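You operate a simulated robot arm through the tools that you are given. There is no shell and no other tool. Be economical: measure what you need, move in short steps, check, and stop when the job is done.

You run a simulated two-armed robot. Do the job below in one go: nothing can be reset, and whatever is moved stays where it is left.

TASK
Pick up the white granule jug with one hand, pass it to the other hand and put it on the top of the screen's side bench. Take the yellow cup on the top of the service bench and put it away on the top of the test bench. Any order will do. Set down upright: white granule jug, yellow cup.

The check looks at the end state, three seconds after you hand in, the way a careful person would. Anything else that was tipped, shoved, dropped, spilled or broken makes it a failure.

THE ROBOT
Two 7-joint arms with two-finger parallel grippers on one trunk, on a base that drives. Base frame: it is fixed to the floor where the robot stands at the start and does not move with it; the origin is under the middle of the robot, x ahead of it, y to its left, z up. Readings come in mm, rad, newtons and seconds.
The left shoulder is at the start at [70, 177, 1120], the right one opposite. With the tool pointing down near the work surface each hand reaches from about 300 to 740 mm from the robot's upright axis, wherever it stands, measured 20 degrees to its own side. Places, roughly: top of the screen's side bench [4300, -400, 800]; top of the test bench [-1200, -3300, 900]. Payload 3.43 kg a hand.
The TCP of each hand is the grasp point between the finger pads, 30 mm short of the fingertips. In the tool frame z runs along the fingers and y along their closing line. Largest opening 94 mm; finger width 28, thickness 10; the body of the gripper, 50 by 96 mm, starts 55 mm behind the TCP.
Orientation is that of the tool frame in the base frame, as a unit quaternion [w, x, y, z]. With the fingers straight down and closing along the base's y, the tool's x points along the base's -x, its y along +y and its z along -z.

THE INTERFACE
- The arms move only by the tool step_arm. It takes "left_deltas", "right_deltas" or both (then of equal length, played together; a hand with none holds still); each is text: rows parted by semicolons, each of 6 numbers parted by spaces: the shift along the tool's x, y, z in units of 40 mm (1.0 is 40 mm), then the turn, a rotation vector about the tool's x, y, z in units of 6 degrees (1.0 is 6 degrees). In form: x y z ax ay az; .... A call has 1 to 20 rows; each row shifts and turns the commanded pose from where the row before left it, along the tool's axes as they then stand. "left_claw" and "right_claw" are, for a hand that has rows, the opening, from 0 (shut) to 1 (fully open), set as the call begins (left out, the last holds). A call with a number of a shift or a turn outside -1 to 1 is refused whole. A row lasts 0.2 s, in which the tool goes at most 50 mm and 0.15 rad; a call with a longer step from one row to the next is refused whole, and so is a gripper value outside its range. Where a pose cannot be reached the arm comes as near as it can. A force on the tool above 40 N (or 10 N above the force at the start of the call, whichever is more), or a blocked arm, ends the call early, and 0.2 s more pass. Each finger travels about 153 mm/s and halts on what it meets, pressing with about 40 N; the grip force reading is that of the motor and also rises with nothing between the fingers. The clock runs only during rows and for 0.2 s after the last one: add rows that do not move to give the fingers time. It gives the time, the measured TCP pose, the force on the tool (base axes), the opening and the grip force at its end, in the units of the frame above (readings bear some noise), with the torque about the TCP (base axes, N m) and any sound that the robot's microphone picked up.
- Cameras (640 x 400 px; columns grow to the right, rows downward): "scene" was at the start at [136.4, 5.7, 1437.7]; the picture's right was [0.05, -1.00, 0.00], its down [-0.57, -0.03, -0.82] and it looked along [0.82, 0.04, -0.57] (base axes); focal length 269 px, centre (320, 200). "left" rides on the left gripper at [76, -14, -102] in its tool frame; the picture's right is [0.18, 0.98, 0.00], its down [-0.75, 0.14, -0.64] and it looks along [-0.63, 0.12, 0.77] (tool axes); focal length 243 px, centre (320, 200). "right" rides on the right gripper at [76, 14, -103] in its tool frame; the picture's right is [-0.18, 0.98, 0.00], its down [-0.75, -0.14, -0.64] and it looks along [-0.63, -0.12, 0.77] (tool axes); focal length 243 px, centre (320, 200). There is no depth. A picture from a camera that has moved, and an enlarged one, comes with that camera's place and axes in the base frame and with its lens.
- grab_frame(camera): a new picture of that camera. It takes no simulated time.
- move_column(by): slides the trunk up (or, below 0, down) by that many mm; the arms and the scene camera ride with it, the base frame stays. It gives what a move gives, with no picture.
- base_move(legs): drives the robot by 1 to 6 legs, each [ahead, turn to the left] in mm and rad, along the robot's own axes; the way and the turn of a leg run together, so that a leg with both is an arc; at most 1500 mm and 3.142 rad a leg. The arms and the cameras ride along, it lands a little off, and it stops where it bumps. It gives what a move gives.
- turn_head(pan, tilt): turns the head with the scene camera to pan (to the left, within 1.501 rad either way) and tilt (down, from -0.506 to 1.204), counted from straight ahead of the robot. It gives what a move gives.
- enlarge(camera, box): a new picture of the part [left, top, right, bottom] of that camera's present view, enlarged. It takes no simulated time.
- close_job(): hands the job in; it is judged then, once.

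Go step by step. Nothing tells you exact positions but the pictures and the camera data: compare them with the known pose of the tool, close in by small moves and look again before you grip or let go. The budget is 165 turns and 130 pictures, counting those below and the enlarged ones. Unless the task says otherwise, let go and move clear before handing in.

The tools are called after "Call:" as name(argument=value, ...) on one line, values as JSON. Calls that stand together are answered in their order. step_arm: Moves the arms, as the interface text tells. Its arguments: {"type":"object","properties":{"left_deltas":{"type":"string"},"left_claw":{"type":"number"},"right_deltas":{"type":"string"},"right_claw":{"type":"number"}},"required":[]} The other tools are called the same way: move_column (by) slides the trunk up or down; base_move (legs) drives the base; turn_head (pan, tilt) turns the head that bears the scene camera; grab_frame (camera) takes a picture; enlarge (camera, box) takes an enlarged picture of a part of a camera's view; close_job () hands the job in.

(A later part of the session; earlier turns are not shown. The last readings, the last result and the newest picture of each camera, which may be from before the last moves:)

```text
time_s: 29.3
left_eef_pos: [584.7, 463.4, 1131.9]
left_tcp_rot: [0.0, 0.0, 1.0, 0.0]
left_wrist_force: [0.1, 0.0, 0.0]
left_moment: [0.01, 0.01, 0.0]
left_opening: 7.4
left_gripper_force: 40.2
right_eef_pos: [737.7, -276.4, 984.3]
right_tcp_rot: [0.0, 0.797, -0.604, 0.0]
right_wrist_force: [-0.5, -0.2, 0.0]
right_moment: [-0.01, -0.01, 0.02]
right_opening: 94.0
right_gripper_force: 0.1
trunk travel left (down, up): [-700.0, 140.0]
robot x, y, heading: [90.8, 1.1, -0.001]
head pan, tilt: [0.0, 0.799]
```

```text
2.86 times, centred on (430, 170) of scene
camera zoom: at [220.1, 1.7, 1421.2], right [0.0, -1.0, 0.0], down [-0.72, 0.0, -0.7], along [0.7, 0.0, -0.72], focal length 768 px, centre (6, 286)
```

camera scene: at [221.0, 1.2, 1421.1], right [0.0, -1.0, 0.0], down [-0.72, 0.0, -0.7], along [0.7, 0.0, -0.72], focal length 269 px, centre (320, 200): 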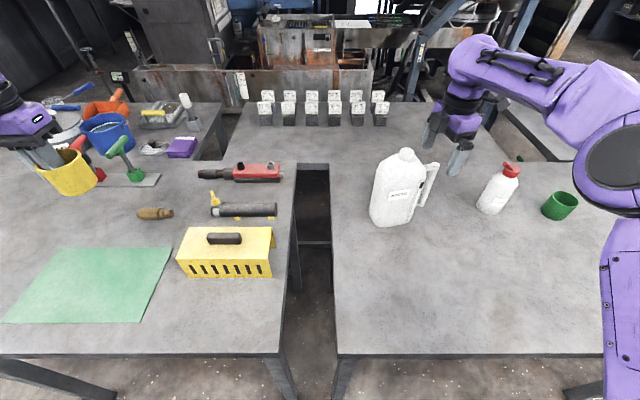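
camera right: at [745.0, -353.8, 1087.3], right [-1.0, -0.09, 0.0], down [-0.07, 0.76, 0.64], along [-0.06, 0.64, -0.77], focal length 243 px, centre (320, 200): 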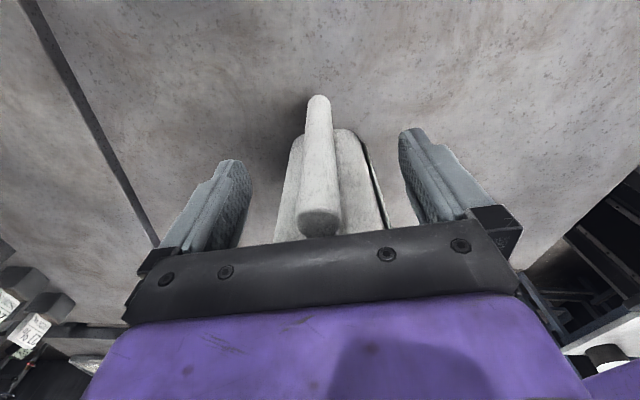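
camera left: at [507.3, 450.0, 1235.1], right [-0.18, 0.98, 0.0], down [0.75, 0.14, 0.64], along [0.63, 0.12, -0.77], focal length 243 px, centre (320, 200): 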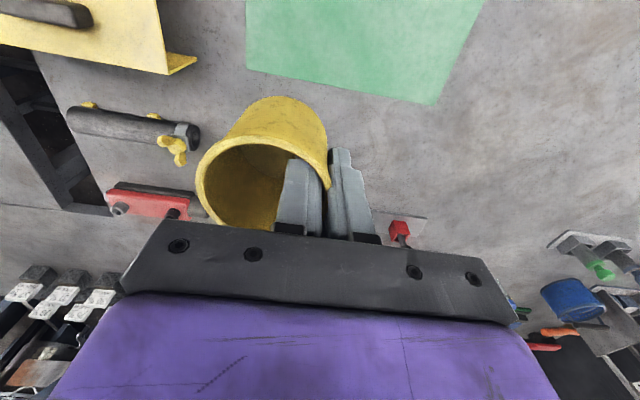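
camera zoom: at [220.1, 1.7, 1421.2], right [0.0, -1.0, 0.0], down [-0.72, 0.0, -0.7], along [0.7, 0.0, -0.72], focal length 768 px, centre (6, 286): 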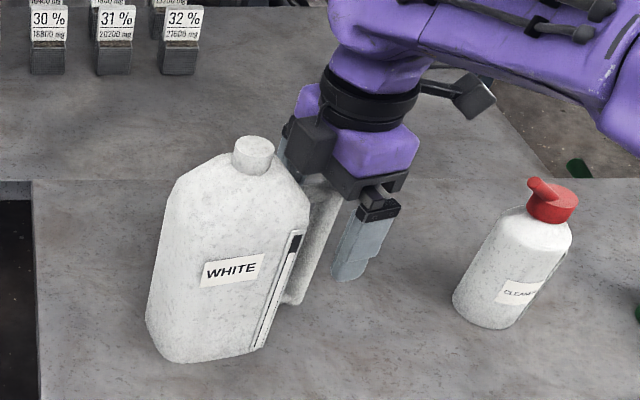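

The bar is centred at the TCP. Closing on the handle.

Call:
step_arm(right_deltas="0 0 0 0 0 0;0 0 0 0 0 0;0 0 0 0 0 0;0 0 0 0 0 0", right_claw=0)

Call:
step_arm(right_deltas="0 0 -0.25 0 0 0;0 0 -0.25 0 0 0;0 0 0 0 0 0")

Call:
enlarge(camera="scene", box=[350, 100, 510, 240])

Call:
grab_frame(camera="right")

```text
time_s: 30.3
left_eef_pos: [584.6, 463.5, 1131.7]
left_tcp_rot: [0.001, 0.0, 1.0, 0.0]
left_wrist_force: [-0.5, -0.6, -0.4]
left_moment: [0.0, 0.0, -0.01]
left_opening: 7.4
left_gripper_force: 39.8
right_eef_pos: [736.3, -274.7, 983.9]
right_tcp_rot: [0.0, 0.797, -0.604, 0.0]
right_wrist_force: [-0.8, 0.1, -0.1]
right_moment: [-0.04, 0.01, -0.09]
right_opening: 19.6
right_gripper_force: 40.1
trunk travel left (down, up): [-700.0, 140.0]
robot x, y, heading: [87.3, 3.2, 0.0]
head pan, tilt: [0.0, 0.799]
```

```text
time_s: 31.1
left_eef_pos: [585.6, 463.8, 1132.0]
left_tcp_rot: [0.0, 0.001, 1.0, 0.0]
left_wrist_force: [-0.2, 0.1, -1.1]
left_moment: [0.01, -0.01, -0.01]
left_opening: 7.4
left_gripper_force: 40.0
right_eef_pos: [737.5, -275.6, 1003.3]
right_tcp_rot: [0.001, 0.797, -0.604, 0.0]
right_wrist_force: [-0.4, -0.5, -6.2]
right_moment: [-0.5, -0.14, -0.01]
right_opening: 19.8
right_gripper_force: 39.7
trunk travel left (down, up): [-700.0, 140.0]
robot x, y, heading: [91.1, -4.9, -0.003]
head pan, tilt: [0.0, 0.799]
```

```text
2.86 times, centred on (430, 170) of scene
camera zoom: at [221.2, 1.1, 1421.0], right [0.0, -1.0, 0.0], down [-0.72, 0.0, -0.7], along [0.7, 0.0, -0.72], focal length 768 px, centre (6, 286)
```

zoom: 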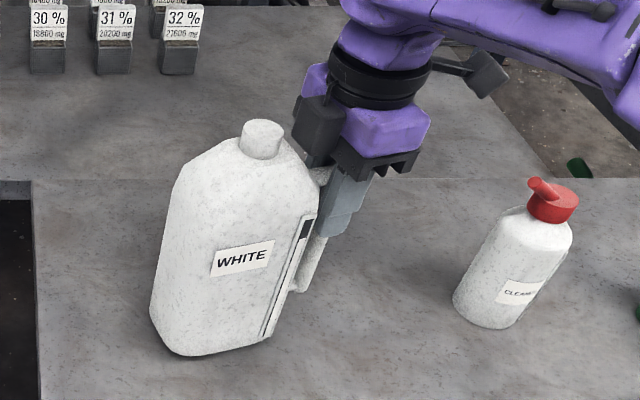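

```text
90 pictures are left
camera right: at [745.2, -354.5, 1105.8], right [-1.0, -0.09, 0.0], down [-0.07, 0.76, 0.64], along [-0.06, 0.64, -0.77], focal length 243 px, centre (320, 200)
```

right: 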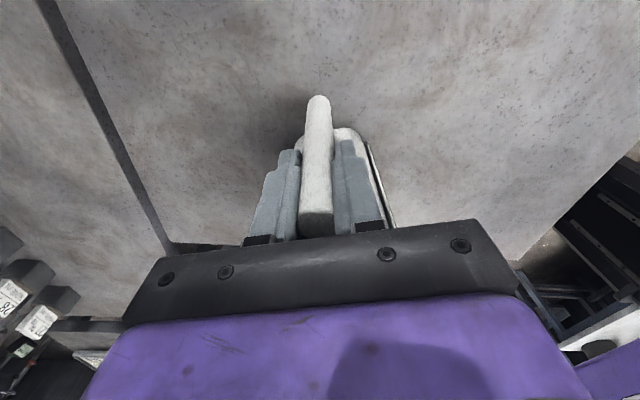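

The jug is lifted and hanging upright (about 6 N). I'll raise it higher.

Call:
step_arm(right_deltas="0 0 -0.5 0 0 0;0 0 -0.5 0 0 0;0 0 -0.5 0 0 0;0 0 -0.5 0 0 0;0 0 -0.5 0 0 0;0 0 -0.5 0 0 0")

Call:
grab_frame(camera="scene")

```text
time_s: 32.5
left_eef_pos: [584.5, 464.7, 1131.9]
left_tcp_rot: [0.001, 0.0, 1.0, 0.0]
left_wrist_force: [-0.1, 0.1, -1.1]
left_moment: [-0.01, 0.03, 0.03]
left_opening: 7.2
left_gripper_force: 40.4
right_eef_pos: [738.4, -275.5, 1123.8]
right_tcp_rot: [0.0, 0.796, -0.605, 0.0]
right_wrist_force: [0.9, -0.4, -5.9]
right_moment: [-0.5, -0.15, 0.0]
right_opening: 19.9
right_gripper_force: 40.0
trunk travel left (down, up): [-700.0, 140.0]
robot x, y, heading: [92.6, -2.7, 0.004]
head pan, tilt: [0.0, 0.799]
```

```text
89 pictures are left
camera scene: at [220.4, 1.6, 1421.1], right [0.0, -1.0, 0.0], down [-0.72, 0.0, -0.7], along [0.7, 0.0, -0.72], focal length 269 px, centre (320, 200)
```

scene: 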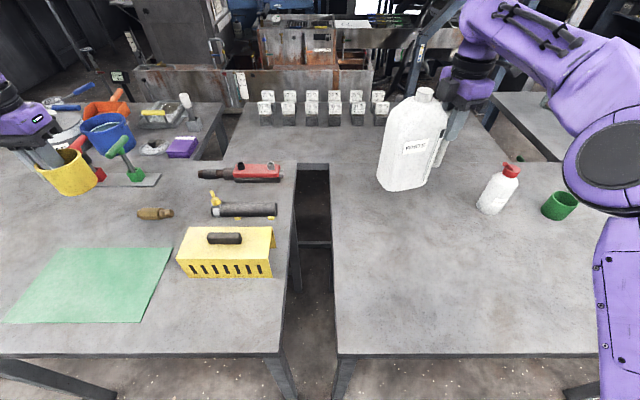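

Both items are held. Before driving I'll look at the near aisle on the right side.

Call:
turn_head(pan=-1.5, tilt=0.75)

Call:
grab_frame(camera="scene")

```text
time_s: 34.1
left_eef_pos: [585.4, 463.6, 1131.9]
left_tcp_rot: [0.0, 0.0, 1.0, -0.001]
left_wrist_force: [0.0, -0.6, -0.8]
left_moment: [0.0, -0.01, 0.02]
left_opening: 7.1
left_gripper_force: 40.4
right_eef_pos: [737.8, -275.3, 1122.0]
right_tcp_rot: [0.0, 0.796, -0.605, 0.0]
right_wrist_force: [0.4, -0.2, -6.2]
right_moment: [-0.47, -0.13, 0.0]
right_opening: 19.9
right_gripper_force: 39.6
trunk travel left (down, up): [-700.0, 140.0]
robot x, y, heading: [90.4, 0.5, -0.002]
head pan, tilt: [-1.499, 0.75]
```

```text
88 pictures are left
camera scene: at [146.1, -81.4, 1425.1], right [-1.0, -0.07, 0.0], down [-0.05, 0.68, -0.73], along [0.05, -0.73, -0.68], focal length 269 px, centre (320, 200)
```

scene: 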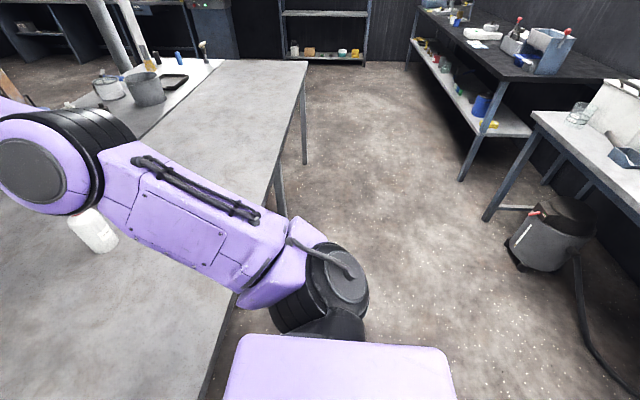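

The aisle is about 1.1 m wide, with the test bench's front edge near x≈-770. I'll draw both hands in, raise the trunk, then back off and turn right.

Call:
step_arm(right_deltas="-0.2 0.75 0 0 0 0;-0.2 0.75 0 0 0 0;-0.2 0.75 0 0 0 0;-0.2 0.75 0 0 0 0;-0.2 0.75 0 0 0 0;-0.2 0.75 0 0 0 0;-0.2 0.75 0 0 0 0;-0.2 0.75 0 0 0 0", left_deltas="0.5 -0.2 0 0 0 0;0.5 -0.2 0 0 0 0;0.5 -0.2 0 0 0 0;0.5 -0.2 0 0 0 0;0.5 -0.2 0 0 0 0;0.5 -0.2 0 0 0 0;0.5 -0.2 0 0 0 0;0.5 -0.2 0 0 0 0")

Call:
move_column(by=100)

Call:
base_move(legs=[[-250, 0]])

Call:
grab_frame(camera="scene")

```text
time_s: 35.9
left_eef_pos: [432.1, 410.1, 1129.2]
left_tcp_rot: [0.003, 0.001, 1.0, -0.008]
left_wrist_force: [-0.5, -0.6, -0.3]
left_moment: [0.0, 0.0, -0.02]
left_opening: 7.4
left_gripper_force: 40.0
left hand out of reach, approached as far as the arm can: row 8
right_eef_pos: [487.4, -278.9, 1124.3]
right_tcp_rot: [0.0, 0.797, -0.604, 0.001]
right_wrist_force: [-1.0, 0.6, -5.5]
right_moment: [-0.48, -0.16, 0.02]
right_opening: 19.5
right_gripper_force: 40.2
trunk travel left (down, up): [-700.0, 140.0]
robot x, y, heading: [90.2, 2.1, -0.005]
head pan, tilt: [-1.499, 0.75]
```

```text
time_s: 37.2
left_eef_pos: [433.5, 410.2, 1227.3]
left_tcp_rot: [-0.001, -0.002, 1.0, -0.007]
left_wrist_force: [0.5, -0.5, -0.5]
left_moment: [0.03, -0.02, -0.02]
left_opening: 7.3
left_gripper_force: 40.1
right_eef_pos: [489.8, -281.3, 1221.3]
right_tcp_rot: [0.0, 0.796, -0.605, 0.0]
right_wrist_force: [0.0, 0.8, -5.9]
right_moment: [-0.47, -0.13, 0.03]
right_opening: 19.8
right_gripper_force: 40.4
trunk travel left (down, up): [-800.0, 40.0]
robot x, y, heading: [86.5, 3.7, -0.0]
head pan, tilt: [-1.499, 0.75]
```

```text
time_s: 39.0
left_eef_pos: [185.0, 409.0, 1227.2]
left_tcp_rot: [-0.002, -0.002, 1.0, -0.007]
left_wrist_force: [0.3, 0.0, -0.8]
left_moment: [0.01, 0.02, -0.01]
left_opening: 7.3
left_gripper_force: 39.6
right_eef_pos: [239.2, -280.2, 1221.9]
right_tcp_rot: [0.0, 0.797, -0.604, -0.001]
right_wrist_force: [-0.4, 0.3, -7.0]
right_moment: [-0.48, -0.14, -0.01]
right_opening: 19.5
right_gripper_force: 40.1
trunk travel left (down, up): [-800.0, 40.0]
robot x, y, heading: [-159.4, -0.9, 0.005]
head pan, tilt: [-1.499, 0.75]
```

```text
87 pictures are left
camera scene: at [-103.2, -81.7, 1525.0], right [-1.0, -0.07, 0.0], down [-0.05, 0.68, -0.73], along [0.05, -0.73, -0.68], focal length 269 px, centre (320, 200)
```

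scene: 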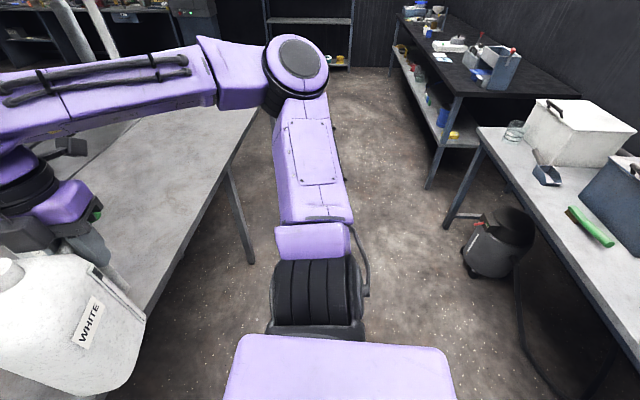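

I'll turn right in place and look down the aisle.

Call:
base_move(legs=[[0, -1.5708]])

Call:
turn_head(pan=-0.3, tilt=0.3)

Call:
grab_frame(camera="scene")

```text
time_s: 43.2
left_eef_pos: [250.9, -340.2, 1226.4]
left_tcp_rot: [-0.006, 0.703, 0.711, -0.005]
left_wrist_force: [0.1, 0.1, -0.3]
left_moment: [-0.02, -0.03, 0.02]
left_opening: 7.2
left_gripper_force: 39.8
right_eef_pos: [-437.2, -400.6, 1222.1]
right_tcp_rot: [0.0, -0.14, 0.99, 0.0]
right_wrist_force: [-0.2, 0.6, -6.3]
right_moment: [-0.15, 0.5, -0.01]
right_opening: 19.7
right_gripper_force: 40.2
trunk travel left (down, up): [-800.0, 40.0]
robot x, y, heading: [-156.6, -2.5, -1.565]
head pan, tilt: [-1.499, 0.75]
```

```text
time_s: 44.6
left_eef_pos: [251.4, -339.7, 1226.7]
left_tcp_rot: [-0.006, 0.702, 0.712, -0.005]
left_wrist_force: [1.2, 0.2, -0.6]
left_moment: [-0.02, -0.04, 0.0]
left_opening: 7.1
left_gripper_force: 40.1
right_eef_pos: [-437.2, -402.1, 1221.6]
right_tcp_rot: [0.0, -0.14, 0.99, 0.001]
right_wrist_force: [-0.3, 0.9, -7.4]
right_moment: [-0.12, 0.49, -0.02]
right_opening: 19.8
right_gripper_force: 40.1
trunk travel left (down, up): [-800.0, 40.0]
robot x, y, heading: [-160.2, 2.5, -1.564]
head pan, tilt: [-0.3, 0.3]
```

```text
86 pictures are left
camera scene: at [-189.1, -139.1, 1565.5], right [-0.96, 0.29, 0.0], down [0.09, 0.28, -0.95], along [-0.27, -0.91, -0.3], focal length 269 px, centre (320, 200)
```

scene: 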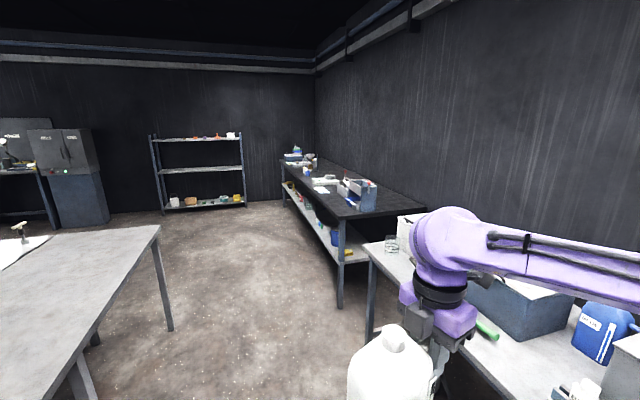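

I'll zoom in on the test bench top for a free spot.

Call:
enlarge(camera="scene", box=[270, 140, 440, 250])

Call:
base_move(legs=[[1300, 0]])

Call:
turn_head(pan=-0.7, tilt=0.4)

Call:
grab_frame(camera="scene")

```text
3.64 times, centred on (355, 195) of scene
camera zoom: at [-189.1, -139.1, 1565.5], right [-0.96, 0.29, 0.0], down [0.09, 0.28, -0.95], along [-0.27, -0.91, -0.3], focal length 977 px, centre (193, 218)
```

zoom: 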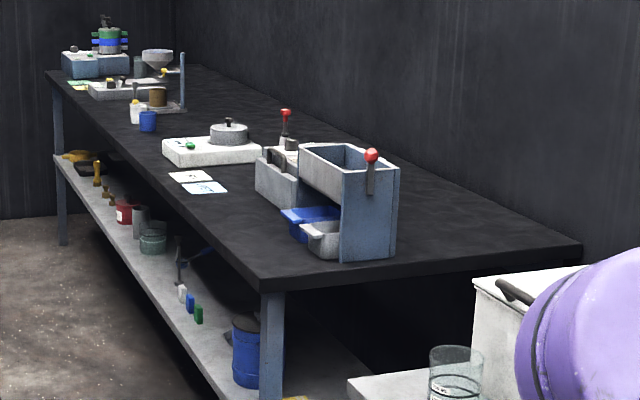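

```text
time_s: 51.2
left_eef_pos: [289.3, -1632.9, 1227.2]
left_tcp_rot: [-0.006, 0.694, 0.72, -0.006]
left_wrist_force: [-0.3, -0.2, -0.3]
left_moment: [-0.01, -0.03, 0.01]
left_opening: 7.3
left_gripper_force: 40.1
right_eef_pos: [-399.5, -1709.6, 1221.8]
right_tcp_rot: [0.0, -0.152, 0.988, 0.0]
right_wrist_force: [0.1, -0.8, -6.1]
right_moment: [-0.17, 0.47, 0.01]
right_opening: 19.7
right_gripper_force: 40.0
trunk travel left (down, up): [-800.0, 40.0]
robot x, y, heading: [-129.4, -1300.4, -1.536]
head pan, tilt: [-0.3, 0.3]
```

```text
time_s: 52.1
left_eef_pos: [288.0, -1633.2, 1226.7]
left_tcp_rot: [-0.007, 0.694, 0.72, -0.005]
left_wrist_force: [-0.9, 0.4, -0.8]
left_moment: [0.02, 0.0, -0.03]
left_opening: 7.4
left_gripper_force: 39.7
right_eef_pos: [-399.7, -1709.6, 1221.7]
right_tcp_rot: [0.0, -0.151, 0.988, 0.001]
right_wrist_force: [-0.4, -0.2, -6.2]
right_moment: [-0.15, 0.47, 0.01]
right_opening: 19.5
right_gripper_force: 39.6
trunk travel left (down, up): [-800.0, 40.0]
robot x, y, heading: [-134.2, -1301.8, -1.535]
head pan, tilt: [-0.7, 0.4]
```

```text
84 pictures are left
camera scene: at [-190.6, -1425.3, 1556.2], right [-0.79, 0.62, 0.0], down [0.24, 0.31, -0.92], along [-0.57, -0.72, -0.39], focal length 269 px, centre (320, 200)
```

scene: 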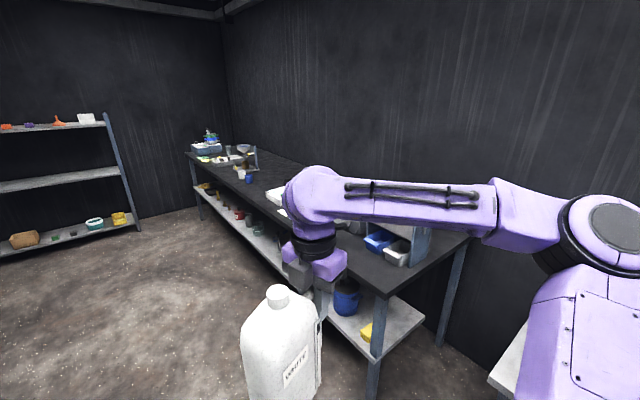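

There is a free strip along the test bench's front, around [-890, -2130]. I'll drive opposite to it and face the bench.

Call:
base_move(legs=[[657, 0], [0, -1.606], [150, 0]])

Call:
turn_head(pan=0.2, tilt=0.7)

Call:
grab_frame(camera="scene")

Call:
grab_frame(camera="left")

```text
time_s: 60.6
left_eef_pos: [-607.6, -2375.7, 1227.8]
left_tcp_rot: [-0.009, 1.0, 0.0, -0.001]
left_wrist_force: [-0.1, 0.7, -1.2]
left_moment: [-0.01, 0.05, -0.01]
left_opening: 7.5
left_gripper_force: 40.1
right_eef_pos: [-659.9, -1686.5, 1222.5]
right_tcp_rot: [-0.001, 0.606, 0.796, -0.001]
right_wrist_force: [0.5, -0.8, -6.1]
right_moment: [0.47, 0.13, 0.02]
right_opening: 19.5
right_gripper_force: 40.5
trunk travel left (down, up): [-800.0, 40.0]
robot x, y, heading: [-266.9, -1967.9, 3.142]
head pan, tilt: [-0.7, 0.4]
```

```text
time_s: 61.8
left_eef_pos: [-609.3, -2375.6, 1227.1]
left_tcp_rot: [-0.009, 1.0, 0.0, 0.0]
left_wrist_force: [0.3, -0.2, -0.1]
left_moment: [-0.01, -0.02, 0.01]
left_opening: 7.3
left_gripper_force: 39.9
right_eef_pos: [-663.2, -1685.3, 1222.5]
right_tcp_rot: [0.0, 0.606, 0.796, 0.0]
right_wrist_force: [0.8, -0.4, -6.4]
right_moment: [0.48, 0.16, -0.03]
right_opening: 19.8
right_gripper_force: 40.8
trunk travel left (down, up): [-800.0, 40.0]
robot x, y, heading: [-264.8, -1966.4, 3.137]
head pan, tilt: [0.201, 0.7]
```

```text
83 pictures are left
camera scene: at [-401.5, -1981.2, 1529.5], right [-0.2, 0.98, 0.0], down [0.63, 0.13, -0.76], along [-0.75, -0.15, -0.64], focal length 269 px, centre (320, 200)
```

scene: 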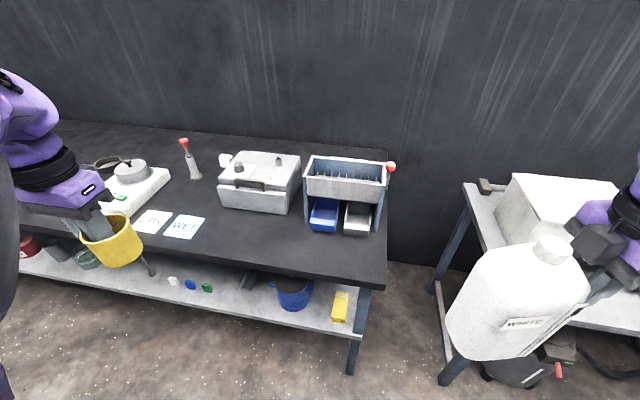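

```text
82 pictures are left
camera left: at [-533.2, -2363.3, 1329.3], right [0.18, -0.98, -0.02], down [-0.75, -0.15, 0.64], along [-0.63, -0.1, -0.77], focal length 243 px, centre (320, 200)
```

left: 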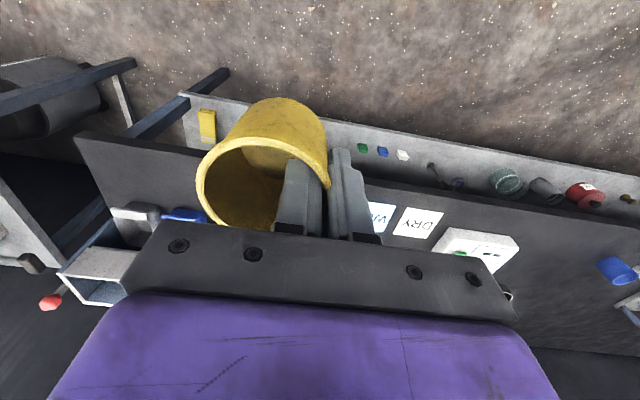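

There is clear space on the strip around [-920, -2230], right of the WET card. I'll edge forward and bring the cup over it.

Call:
base_move(legs=[[130, 0]])

Call:
step_arm(left_deltas="-0.9 -0.58 0 0 0 0;-0.9 -0.58 0 0 0 0;-0.9 -0.58 0 0 0 0;-0.9 -0.58 0 0 0 0;-0.9 -0.58 0 0 0 0;0 0 0.9 0 0 0;0 0 0.9 0 0 0;0 0 0.9 0 0 0;0 0 0.9 0 0 0;0 0 0.9 0 0 0")

Call:
grab_frame(camera="scene")

Call:
grab_frame(camera="left")

```text
time_s: 63.0
left_eef_pos: [-735.6, -2375.2, 1226.7]
left_tcp_rot: [-0.008, 1.0, -0.001, 0.0]
left_wrist_force: [0.4, -0.3, -1.1]
left_moment: [0.03, -0.02, 0.0]
left_opening: 7.1
left_gripper_force: 39.9
right_eef_pos: [-787.8, -1683.5, 1222.3]
right_tcp_rot: [0.0, 0.606, 0.796, -0.001]
right_wrist_force: [-0.5, -0.3, -5.7]
right_moment: [0.51, 0.13, -0.03]
right_opening: 19.4
right_gripper_force: 39.8
trunk travel left (down, up): [-800.0, 40.0]
robot x, y, heading: [-389.5, -1966.1, 3.137]
head pan, tilt: [0.201, 0.7]
```

```text
time_s: 65.2
left_eef_pos: [-918.2, -2257.0, 1048.8]
left_tcp_rot: [-0.009, 1.0, 0.0, 0.001]
left_wrist_force: [-0.2, 0.1, -1.5]
left_moment: [0.02, -0.03, -0.06]
left_opening: 7.1
left_gripper_force: 39.8
right_eef_pos: [-791.3, -1684.6, 1223.0]
right_tcp_rot: [0.001, 0.606, 0.796, 0.001]
right_wrist_force: [-0.1, 0.0, -6.1]
right_moment: [0.46, 0.16, 0.0]
right_opening: 19.6
right_gripper_force: 39.8
trunk travel left (down, up): [-800.0, 40.0]
robot x, y, heading: [-395.6, -1966.0, 3.142]
head pan, tilt: [0.201, 0.7]
```

```text
81 pictures are left
camera scene: at [-530.8, -1981.6, 1529.3], right [-0.2, 0.98, 0.0], down [0.63, 0.13, -0.76], along [-0.75, -0.15, -0.65], focal length 269 px, centre (320, 200)
```

scene: 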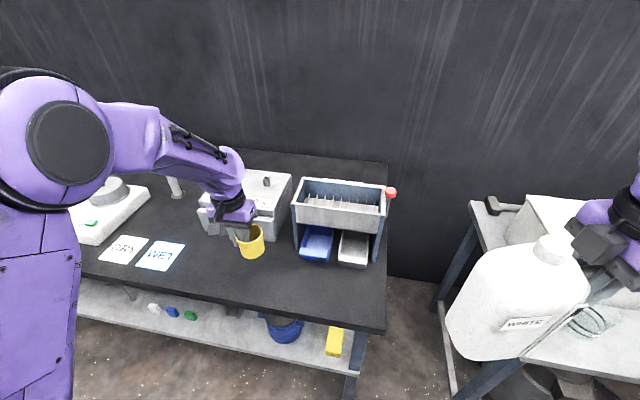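

```text
80 pictures are left
camera left: at [-841.9, -2243.7, 1151.1], right [0.18, -0.98, -0.02], down [-0.75, -0.15, 0.64], along [-0.63, -0.1, -0.77], focal length 243 px, centre (320, 200)
```

left: 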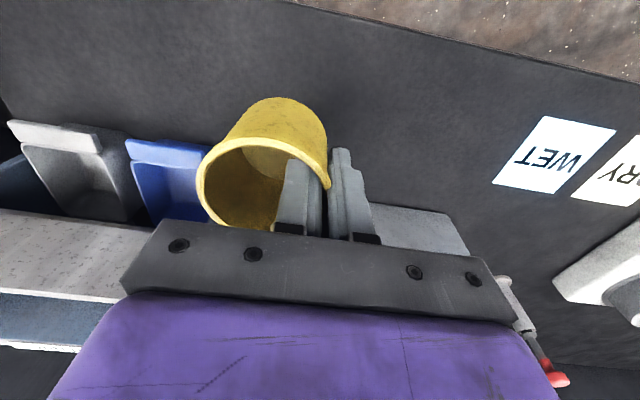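

Position is good. I'll lower toward the bench and watch the force.

Call:
step_arm(left_deltas="0 0 0.6 0 0 0;0 0 0.6 0 0 0;0 0 0.6 0 0 0")

Call:
enlarge(camera="scene", box=[190, 180, 330, 290])

```text
time_s: 66.0
left_eef_pos: [-919.2, -2256.0, 975.1]
left_tcp_rot: [-0.009, 1.0, 0.001, 0.001]
left_wrist_force: [0.7, 0.2, -0.4]
left_moment: [0.0, -0.02, 0.0]
left_opening: 7.3
left_gripper_force: 39.5
right_eef_pos: [-792.3, -1684.2, 1222.5]
right_tcp_rot: [0.001, 0.606, 0.796, 0.001]
right_wrist_force: [-0.3, 0.0, -5.7]
right_moment: [0.47, 0.15, -0.02]
right_opening: 19.7
right_gripper_force: 40.2
trunk travel left (down, up): [-800.0, 40.0]
robot x, y, heading: [-391.9, -1965.2, 3.14]
head pan, tilt: [0.201, 0.7]
```

```text
3.64 times, centred on (260, 235) of scene
camera zoom: at [-530.3, -1980.9, 1529.4], right [-0.2, 0.98, 0.0], down [0.63, 0.13, -0.76], along [-0.75, -0.15, -0.64], focal length 977 px, centre (538, 73)
```

zoom: 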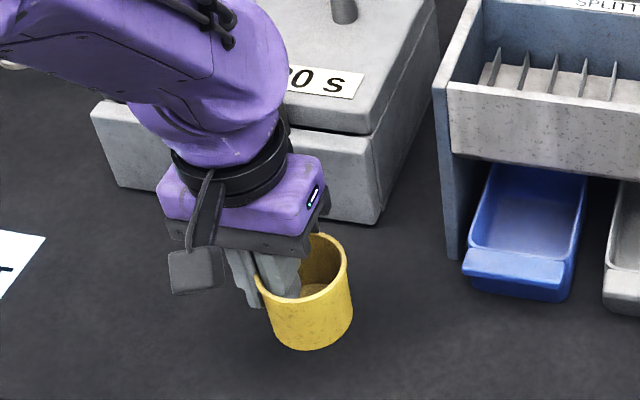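

Call:
step_arm(left_deltas="0 0 0.25 0 0 0;0 0 0.2 0 0 0;0 0 0 0 0 0")

Call:
enlarge(camera="scene", box=[220, 220, 300, 280])

```text
time_s: 66.8
left_eef_pos: [-918.0, -2253.7, 959.0]
left_tcp_rot: [-0.009, 1.0, -0.001, 0.0]
left_wrist_force: [-0.6, -0.9, -0.9]
left_moment: [-0.04, 0.02, 0.01]
left_opening: 7.6
left_gripper_force: 40.0
right_eef_pos: [-789.8, -1685.0, 1222.2]
right_tcp_rot: [0.0, 0.606, 0.795, 0.0]
right_wrist_force: [-0.4, 0.1, -7.3]
right_moment: [0.53, 0.13, -0.02]
right_opening: 19.6
right_gripper_force: 39.4
trunk travel left (down, up): [-800.0, 40.0]
robot x, y, heading: [-390.8, -1965.6, 3.139]
head pan, tilt: [0.201, 0.7]
```

```text
6.67 times, centred on (260, 250) of scene
camera zoom: at [-529.4, -1980.6, 1529.4], right [-0.2, 0.98, 0.0], down [0.63, 0.13, -0.76], along [-0.75, -0.15, -0.64], focal length 1791 px, centre (720, -133)
```

zoom: 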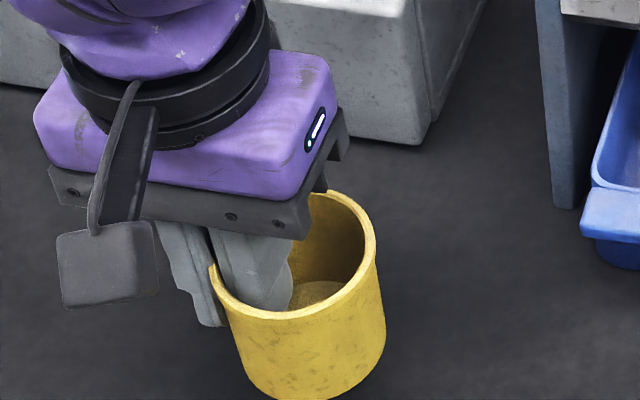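

Call:
step_arm(left_deltas="0 0 0.12 0 0 0;0 0 0.12 0 0 0;0 0 0 0 0 0")

Call:
step_arm(left_deltas="0 0 0.1 0 0 0;0 0 0.1 0 0 0;0 0 0 0 0 0")

```text
time_s: 67.7
left_eef_pos: [-917.7, -2252.3, 948.4]
left_tcp_rot: [-0.009, 1.0, 0.0, 0.001]
left_wrist_force: [0.2, 0.3, 0.0]
left_moment: [-0.02, 0.02, 0.02]
left_opening: 7.3
left_gripper_force: 39.5
right_eef_pos: [-791.0, -1686.0, 1222.0]
right_tcp_rot: [0.0, 0.605, 0.796, 0.0]
right_wrist_force: [0.1, 0.4, -5.5]
right_moment: [0.46, 0.12, 0.0]
right_opening: 19.8
right_gripper_force: 40.1
trunk travel left (down, up): [-800.0, 40.0]
robot x, y, heading: [-397.0, -1965.1, 3.139]
head pan, tilt: [0.201, 0.7]
```

```text
time_s: 68.5
left_eef_pos: [-916.3, -2253.4, 940.8]
left_tcp_rot: [-0.009, 1.0, 0.0, 0.001]
left_wrist_force: [0.0, -1.0, -0.4]
left_moment: [-0.01, 0.03, 0.0]
left_opening: 7.4
left_gripper_force: 40.3
right_eef_pos: [-791.1, -1683.9, 1221.1]
right_tcp_rot: [0.0, 0.607, 0.795, 0.0]
right_wrist_force: [0.7, 0.1, -6.7]
right_moment: [0.48, 0.13, 0.02]
right_opening: 19.8
right_gripper_force: 40.1
trunk travel left (down, up): [-800.0, 40.0]
robot x, y, heading: [-392.4, -1966.0, 3.133]
head pan, tilt: [0.201, 0.7]
```

Call:
step_arm(left_deltas="0 0 0.1 0 0 0;0 0 0.1 0 0 0;0 0 0 0 0 0")

Call:
enlarge(camera="scene", box=[220, 220, 320, 300])

```text
time_s: 69.2
left_eef_pos: [-916.8, -2254.8, 934.0]
left_tcp_rot: [-0.009, 1.0, 0.0, 0.0]
left_wrist_force: [-1.2, -0.2, 0.2]
left_moment: [-0.01, 0.01, 0.03]
left_opening: 7.4
left_gripper_force: 40.2
right_eef_pos: [-790.9, -1683.8, 1223.0]
right_tcp_rot: [0.0, 0.606, 0.796, 0.001]
right_wrist_force: [0.6, 0.2, -6.2]
right_moment: [0.47, 0.15, -0.01]
right_opening: 19.4
right_gripper_force: 40.3
trunk travel left (down, up): [-800.0, 40.0]
robot x, y, heading: [-395.2, -1964.9, 3.143]
head pan, tilt: [0.201, 0.7]
```

```text
5.00 times, centred on (270, 260) of scene
camera zoom: at [-529.7, -1980.7, 1529.4], right [-0.2, 0.98, 0.0], down [0.63, 0.13, -0.76], along [-0.75, -0.15, -0.64], focal length 1344 px, centre (570, -100)
```

zoom: 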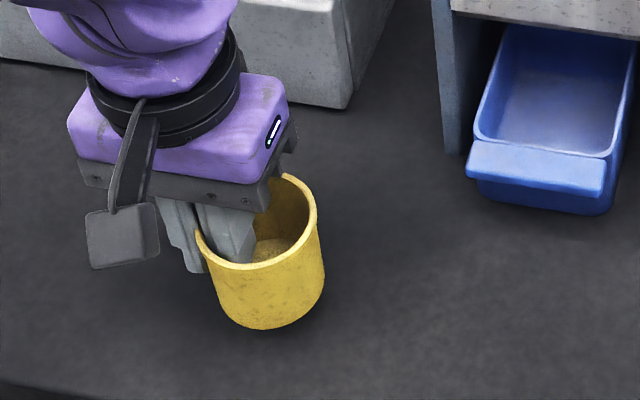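

Call:
step_arm(left_deltas="0 0 0.1 0 0 0;0 0 0.1 0 0 0;0 0 0 0 0 0")

Call:
step_arm(left_deltas="0 0 0.1 0 0 0;0 0 0.1 0 0 0;0 0 0 0 0 0")

Call:
enlarge(camera="scene", box=[220, 220, 320, 300])

```text
time_s: 70.0
left_eef_pos: [-917.9, -2252.7, 924.9]
left_tcp_rot: [-0.009, 1.0, 0.0, 0.001]
left_wrist_force: [0.7, -0.1, -0.2]
left_moment: [-0.03, 0.02, 0.06]
left_opening: 7.4
left_gripper_force: 39.7
right_eef_pos: [-790.7, -1684.7, 1221.5]
right_tcp_rot: [-0.001, 0.606, 0.796, -0.001]
right_wrist_force: [0.2, -0.5, -7.3]
right_moment: [0.49, 0.15, -0.01]
right_opening: 19.6
right_gripper_force: 39.6
trunk travel left (down, up): [-800.0, 40.0]
robot x, y, heading: [-391.9, -1962.7, 3.137]
head pan, tilt: [0.201, 0.7]
```

```text
time_s: 70.8
left_eef_pos: [-917.4, -2252.8, 918.8]
left_tcp_rot: [-0.009, 1.0, -0.001, 0.001]
left_wrist_force: [0.0, 0.2, -0.7]
left_moment: [-0.04, -0.03, 0.0]
left_opening: 7.2
left_gripper_force: 39.6
right_eef_pos: [-791.7, -1684.2, 1223.8]
right_tcp_rot: [0.0, 0.606, 0.796, 0.0]
right_wrist_force: [0.8, 0.5, -6.7]
right_moment: [0.48, 0.12, 0.01]
right_opening: 19.4
right_gripper_force: 40.3
trunk travel left (down, up): [-800.0, 40.0]
robot x, y, heading: [-393.5, -1968.6, 3.133]
head pan, tilt: [0.201, 0.7]
```

```text
5.00 times, centred on (270, 260) of scene
camera zoom: at [-529.7, -1980.7, 1529.4], right [-0.2, 0.98, 0.0], down [0.63, 0.13, -0.76], along [-0.75, -0.15, -0.64], focal length 1344 px, centre (570, -100)
```

zoom: 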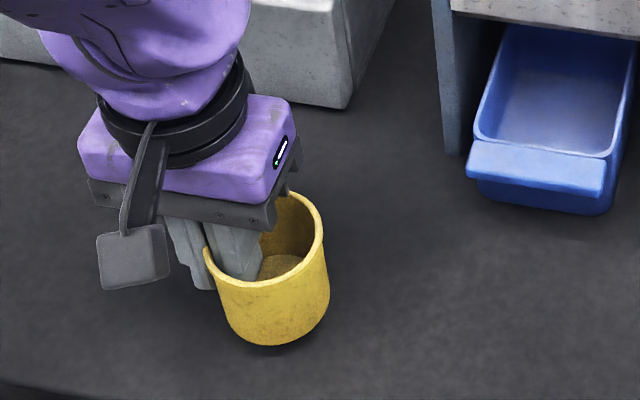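

Call:
step_arm(left_deltas="0 0 0.08 0 0 0;0 0 0.08 0 0 0;0 0 0 0 0 0")

Call:
step_arm(left_deltas="0 0 0.08 0 0 0;0 0 0.08 0 0 0;0 0 0 0 0 0")

Call:
enlarge(camera="scene", box=[220, 220, 320, 300])

```text
time_s: 71.7
left_eef_pos: [-918.8, -2252.3, 911.5]
left_tcp_rot: [-0.009, 1.0, -0.001, 0.0]
left_wrist_force: [-0.2, 0.2, -1.5]
left_moment: [0.02, -0.01, 0.01]
left_opening: 7.3
left_gripper_force: 39.8
right_eef_pos: [-792.1, -1685.1, 1223.1]
right_tcp_rot: [0.0, 0.606, 0.796, -0.001]
right_wrist_force: [-0.7, -0.1, -7.0]
right_moment: [0.47, 0.13, 0.0]
right_opening: 19.4
right_gripper_force: 40.0
trunk travel left (down, up): [-800.0, 40.0]
robot x, y, heading: [-391.9, -1969.1, 3.139]
head pan, tilt: [0.201, 0.7]
```

```text
time_s: 72.5
left_eef_pos: [-916.6, -2253.2, 903.6]
left_tcp_rot: [-0.009, 1.0, 0.0, 0.001]
left_wrist_force: [-0.6, 0.8, -0.1]
left_moment: [-0.01, 0.01, -0.01]
left_opening: 7.4
left_gripper_force: 40.4
right_eef_pos: [-791.6, -1684.6, 1222.5]
right_tcp_rot: [0.0, 0.606, 0.795, 0.0]
right_wrist_force: [1.5, -0.5, -7.6]
right_moment: [0.51, 0.18, -0.02]
right_opening: 19.8
right_gripper_force: 40.0
trunk travel left (down, up): [-800.0, 40.0]
robot x, y, heading: [-392.5, -1963.9, 3.137]
head pan, tilt: [0.201, 0.7]
```

```text
5.00 times, centred on (270, 260) of scene
camera zoom: at [-529.8, -1980.7, 1529.4], right [-0.2, 0.98, 0.0], down [0.63, 0.13, -0.76], along [-0.75, -0.15, -0.64], focal length 1344 px, centre (570, -100)
```

zoom: 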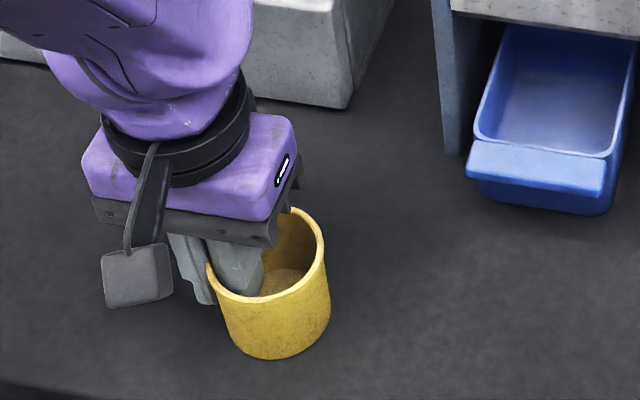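

Call:
step_arm(left_deltas="0 0 0.08 0 0 0;0 0 0.08 0 0 0;0 0 0 0 0 0")

Call:
enlarge(camera="scene", box=[220, 220, 320, 300])

```text
time_s: 73.2
left_eef_pos: [-917.3, -2253.5, 901.3]
left_tcp_rot: [-0.008, 1.0, 0.0, -0.005]
left_wrist_force: [-6.0, -7.3, 37.7]
left_moment: [0.22, 0.12, 0.0]
left_opening: 7.6
left_gripper_force: 39.6
right_eef_pos: [-787.1, -1683.7, 1222.4]
right_tcp_rot: [-0.001, 0.606, 0.795, 0.0]
right_wrist_force: [-0.5, -0.2, -6.4]
right_moment: [0.47, 0.13, 0.02]
right_opening: 19.7
right_gripper_force: 40.1
trunk travel left (down, up): [-800.0, 40.0]
robot x, y, heading: [-393.9, -1967.2, 3.141]
head pan, tilt: [0.201, 0.7]
```

```text
5.00 times, centred on (270, 260) of scene
camera zoom: at [-525.3, -1979.3, 1530.2], right [-0.2, 0.98, 0.0], down [0.63, 0.12, -0.77], along [-0.75, -0.15, -0.64], focal length 1344 px, centre (570, -100)
```

zoom: 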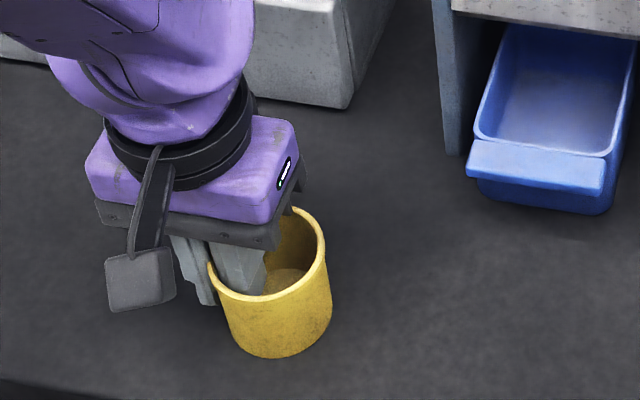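

Contact at TCP z≈901. I'll relieve the press a little, then open and rise.

Call:
step_arm(left_deltas="0 0 -0.09 0 0 0;0 0 0 0 0 0")

Call:
step_arm(left_deltas="0 0 0 0 0 0;0 0 0 0 0 0;0 0 0 0 0 0", left_claw=0.3)

Call:
grab_frame(camera="left")

```text
time_s: 73.8
left_eef_pos: [-917.1, -2253.2, 901.8]
left_tcp_rot: [-0.008, 1.0, 0.0, 0.0]
left_wrist_force: [-5.7, -3.3, 20.0]
left_moment: [0.16, 0.5, 0.17]
left_opening: 7.3
left_gripper_force: 39.6
right_eef_pos: [-789.1, -1683.0, 1223.2]
right_tcp_rot: [-0.001, 0.606, 0.795, 0.0]
right_wrist_force: [0.0, -0.3, -6.7]
right_moment: [0.52, 0.15, -0.01]
right_opening: 19.8
right_gripper_force: 40.1
trunk travel left (down, up): [-800.0, 40.0]
robot x, y, heading: [-394.1, -1965.9, 3.135]
head pan, tilt: [0.201, 0.7]
```

```text
time_s: 74.7
left_eef_pos: [-917.0, -2252.8, 900.8]
left_tcp_rot: [-0.008, 1.0, -0.001, 0.001]
left_wrist_force: [-0.2, -0.1, 0.2]
left_moment: [0.02, 0.01, 0.01]
left_opening: 28.2
left_gripper_force: 0.1
right_eef_pos: [-791.8, -1685.3, 1221.1]
right_tcp_rot: [0.0, 0.606, 0.795, 0.001]
right_wrist_force: [-0.7, -0.1, -6.4]
right_moment: [0.46, 0.11, -0.01]
right_opening: 19.9
right_gripper_force: 40.2
trunk travel left (down, up): [-800.0, 40.0]
robot x, y, heading: [-394.9, -1964.6, 3.137]
head pan, tilt: [0.201, 0.7]
```

```text
73 pictures are left
camera left: at [-841.1, -2241.1, 1003.3], right [0.18, -0.98, -0.02], down [-0.76, -0.15, 0.64], along [-0.63, -0.1, -0.77], focal length 243 px, centre (320, 200)
```

left: 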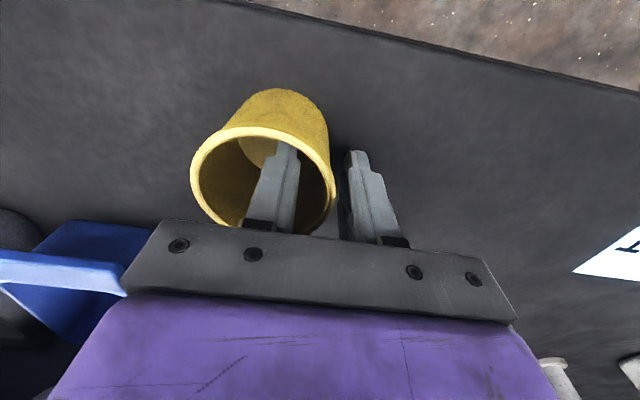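

Both fingers are clear of the wall. Rising straight up.

Call:
step_arm(left_deltas="0 0 -0.5 0 0 0;0 0 -0.7 0 0 0;0 0 -0.9 0 0 0;0 0 -0.9 0 0 0;0 0 -0.9 0 0 0;0 0 -0.9 0 0 0;0 0 -0.9 0 0 0;0 0 -0.9 0 0 0;0 0 -0.9 0 0 0")

Call:
grab_frame(camera="scene")

```text
time_s: 76.7
left_eef_pos: [-916.7, -2257.9, 1202.0]
left_tcp_rot: [-0.008, 1.0, 0.001, 0.001]
left_wrist_force: [0.7, 0.0, 0.1]
left_moment: [0.0, 0.04, 0.0]
left_opening: 28.1
left_gripper_force: 0.1
right_eef_pos: [-790.1, -1684.8, 1221.5]
right_tcp_rot: [0.0, 0.606, 0.796, 0.0]
right_wrist_force: [1.2, -0.1, -6.6]
right_moment: [0.49, 0.18, -0.03]
right_opening: 19.9
right_gripper_force: 40.6
trunk travel left (down, up): [-800.0, 40.0]
robot x, y, heading: [-396.0, -1964.6, 3.141]
head pan, tilt: [0.201, 0.7]
```

```text
72 pictures are left
camera scene: at [-528.8, -1980.5, 1529.4], right [-0.2, 0.98, 0.0], down [0.63, 0.13, -0.77], along [-0.75, -0.15, -0.64], focal length 269 px, centre (320, 200)
```

scene: 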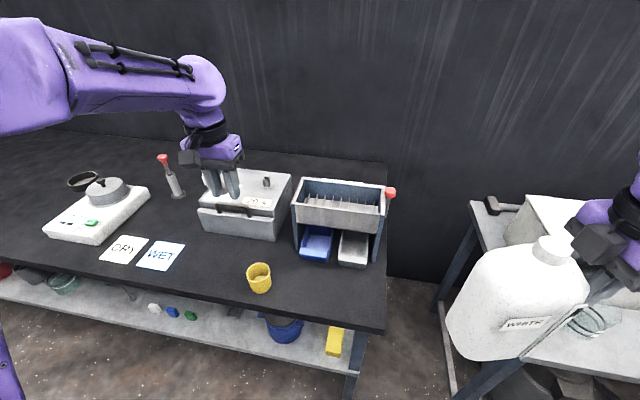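

The cup stands upright on the test bench. I'll back off into open floor and prepare the handover: turn the jug so its handle faces me, and level the left hand to point forward.

Call:
base_move(legs=[[-230, 0]])

Call:
step_arm(right_deltas="0 0 0 0 0 0.98;0 0 0 0 0 0.98;0 0 0 0 0 0.98;0 0 0 0 0 0.98;0 0 0 0 0 0.98;0 0 0 0 0 0.98;0 0 0 0 0 0.98;0 0 0 0 0 0.98;0 0 0 0 0 0.98;0 0 0 0 0 0.98;0 0 0 0 0 0.98;0 0 0 0 0 0.98;0 0 0 0 0 0.98;0 0 0 0 0 0.98;0 0 0 0 0 0.98;0 0 0 0 0 0.98;0 0 0 0 0 0.98;0 0 0 0 0 0.98", left_deltas="0 0 0 0 -1 0;0 0 0 0 -1 0;0 0 0 0 -1 0;0 0 0 0 -1 0;0 0 0 0 -1 0;0 0 0 0 -1 0;0 0 0 0 -1 0;0 0 0 0 -1 0;0 0 0 0 -1 0;0 0 0 0 -1 0;0 0 0 0 -1 0;0 0 0 0 -1 0;0 0 0 0 -1 0;0 0 0 0 -1 0;0 0 0 0 -1 0;0 0 0 0 0 0;0 0 0 0 0 0;0 0 0 0 0 0", left_claw=1)

Call:
turn_head(pan=0, tilt=0.5)

Call:
grab_frame(camera="scene")

```text
time_s: 78.4
left_eef_pos: [-684.1, -2260.7, 1200.8]
left_tcp_rot: [-0.009, 1.0, 0.001, 0.002]
left_wrist_force: [0.1, -0.1, -0.2]
left_moment: [0.0, -0.02, 0.0]
left_opening: 28.3
left_gripper_force: 0.0
right_eef_pos: [-559.2, -1684.8, 1221.8]
right_tcp_rot: [0.001, 0.606, 0.796, 0.0]
right_wrist_force: [-0.6, 0.0, -6.0]
right_moment: [0.51, 0.14, -0.01]
right_opening: 19.6
right_gripper_force: 40.5
trunk travel left (down, up): [-800.0, 40.0]
robot x, y, heading: [-162.0, -1964.5, 3.14]
head pan, tilt: [0.201, 0.7]
```

```text
time_s: 82.2
left_eef_pos: [-692.6, -2286.7, 1227.5]
left_tcp_rot: [-0.015, 0.782, 0.012, -0.623]
left_wrist_force: [-0.8, -0.1, -0.2]
left_moment: [0.01, 0.01, 0.0]
left_opening: 94.0
left_gripper_force: 0.1
left hand out of reach, approached as far as the arm can: row 6, 7, 8, 13, 14, 15
right_eef_pos: [-558.2, -1684.6, 1221.4]
right_tcp_rot: [0.0, 1.0, -0.004, 0.001]
right_wrist_force: [-0.2, 0.3, -6.5]
right_moment: [-0.01, -0.49, -0.02]
right_opening: 19.5
right_gripper_force: 40.1
trunk travel left (down, up): [-800.0, 40.0]
robot x, y, heading: [-159.1, -1970.5, 3.136]
head pan, tilt: [0.201, 0.7]
```

```text
time_s: 82.9
left_eef_pos: [-692.9, -2286.8, 1226.2]
left_tcp_rot: [-0.017, 0.783, 0.011, -0.622]
left_wrist_force: [-0.5, -0.5, 0.2]
left_moment: [-0.03, 0.03, 0.0]
left_opening: 94.0
left_gripper_force: 0.0
right_eef_pos: [-558.3, -1685.6, 1222.1]
right_tcp_rot: [0.0, 1.0, -0.004, 0.0]
right_wrist_force: [-0.3, -1.3, -6.4]
right_moment: [0.01, -0.47, 0.01]
right_opening: 19.7
right_gripper_force: 39.8
trunk travel left (down, up): [-800.0, 40.0]
robot x, y, heading: [-163.2, -1965.5, 3.139]
head pan, tilt: [0.0, 0.499]
```

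```text
71 pictures are left
camera scene: at [-304.0, -1964.6, 1547.0], right [0.0, 1.0, 0.0], down [0.48, 0.0, -0.88], along [-0.88, 0.0, -0.48], focal length 269 px, centre (320, 200)
```

scene: 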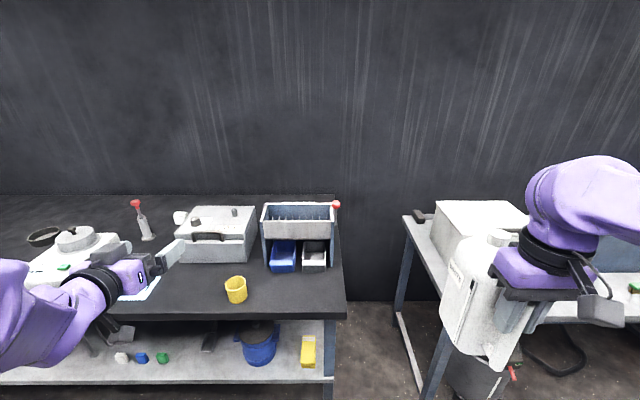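

Left is nearly level. I'll back off a little more and bring the jug in front of me.

Call:
base_move(legs=[[-130, 0]])

Call:
step_arm(right_deltas="-0.64 0.8 0.22 0 0 0;-0.64 0.8 0.22 0 0 0;-0.64 0.8 0.22 0 0 0;-0.64 0.8 0.22 0 0 0;-0.64 0.8 0.22 0 0 0;-0.64 0.8 0.22 0 0 0;-0.64 0.8 0.22 0 0 0;-0.64 0.8 0.22 0 0 0")

Call:
grab_frame(camera="scene")

Call:
grab_frame(camera="left")

```text
time_s: 84.2
left_eef_pos: [-563.0, -2287.3, 1225.6]
left_tcp_rot: [-0.016, 0.782, 0.011, -0.623]
left_wrist_force: [-0.3, -0.2, -0.2]
left_moment: [0.02, -0.03, 0.0]
left_opening: 94.0
left_gripper_force: 0.0
right_eef_pos: [-428.9, -1685.9, 1221.3]
right_tcp_rot: [0.001, 1.0, -0.003, 0.001]
right_wrist_force: [-0.2, 0.1, -7.1]
right_moment: [0.0, -0.5, 0.04]
right_opening: 19.5
right_gripper_force: 39.6
trunk travel left (down, up): [-800.0, 40.0]
robot x, y, heading: [-27.0, -1967.7, 3.145]
head pan, tilt: [0.0, 0.499]
```

```text
time_s: 86.0
left_eef_pos: [-563.7, -2289.7, 1224.8]
left_tcp_rot: [-0.018, 0.783, 0.013, -0.622]
left_wrist_force: [-0.6, -1.1, -1.0]
left_moment: [0.03, 0.0, -0.02]
left_opening: 93.8
left_gripper_force: 0.1
right_eef_pos: [-633.8, -1943.3, 1150.6]
right_tcp_rot: [-0.001, 1.0, -0.001, 0.003]
right_wrist_force: [-1.1, -0.3, -6.3]
right_moment: [0.0, -0.52, -0.02]
right_opening: 19.6
right_gripper_force: 40.1
trunk travel left (down, up): [-800.0, 40.0]
robot x, y, heading: [-30.2, -1971.5, 3.144]
head pan, tilt: [0.0, 0.499]
```

```text
70 pictures are left
camera scene: at [-176.2, -1968.2, 1546.8], right [0.0, 1.0, 0.0], down [0.48, 0.0, -0.88], along [-0.88, 0.0, -0.48], focal length 269 px, centre (320, 200)
```

scene: 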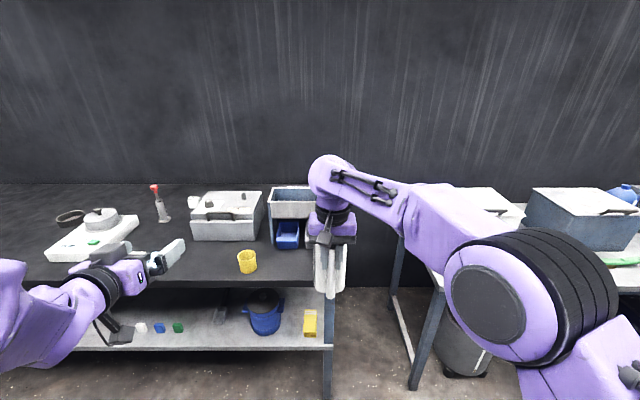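

```text
69 pictures are left
camera left: at [-446.4, -2273.7, 1173.5], right [0.04, -0.97, -0.22], down [0.46, -0.18, 0.87], along [-0.89, -0.14, 0.44], focal length 243 px, centre (320, 200)
```

left: 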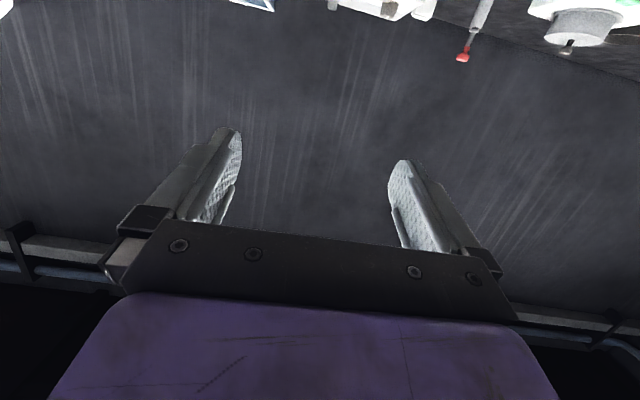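

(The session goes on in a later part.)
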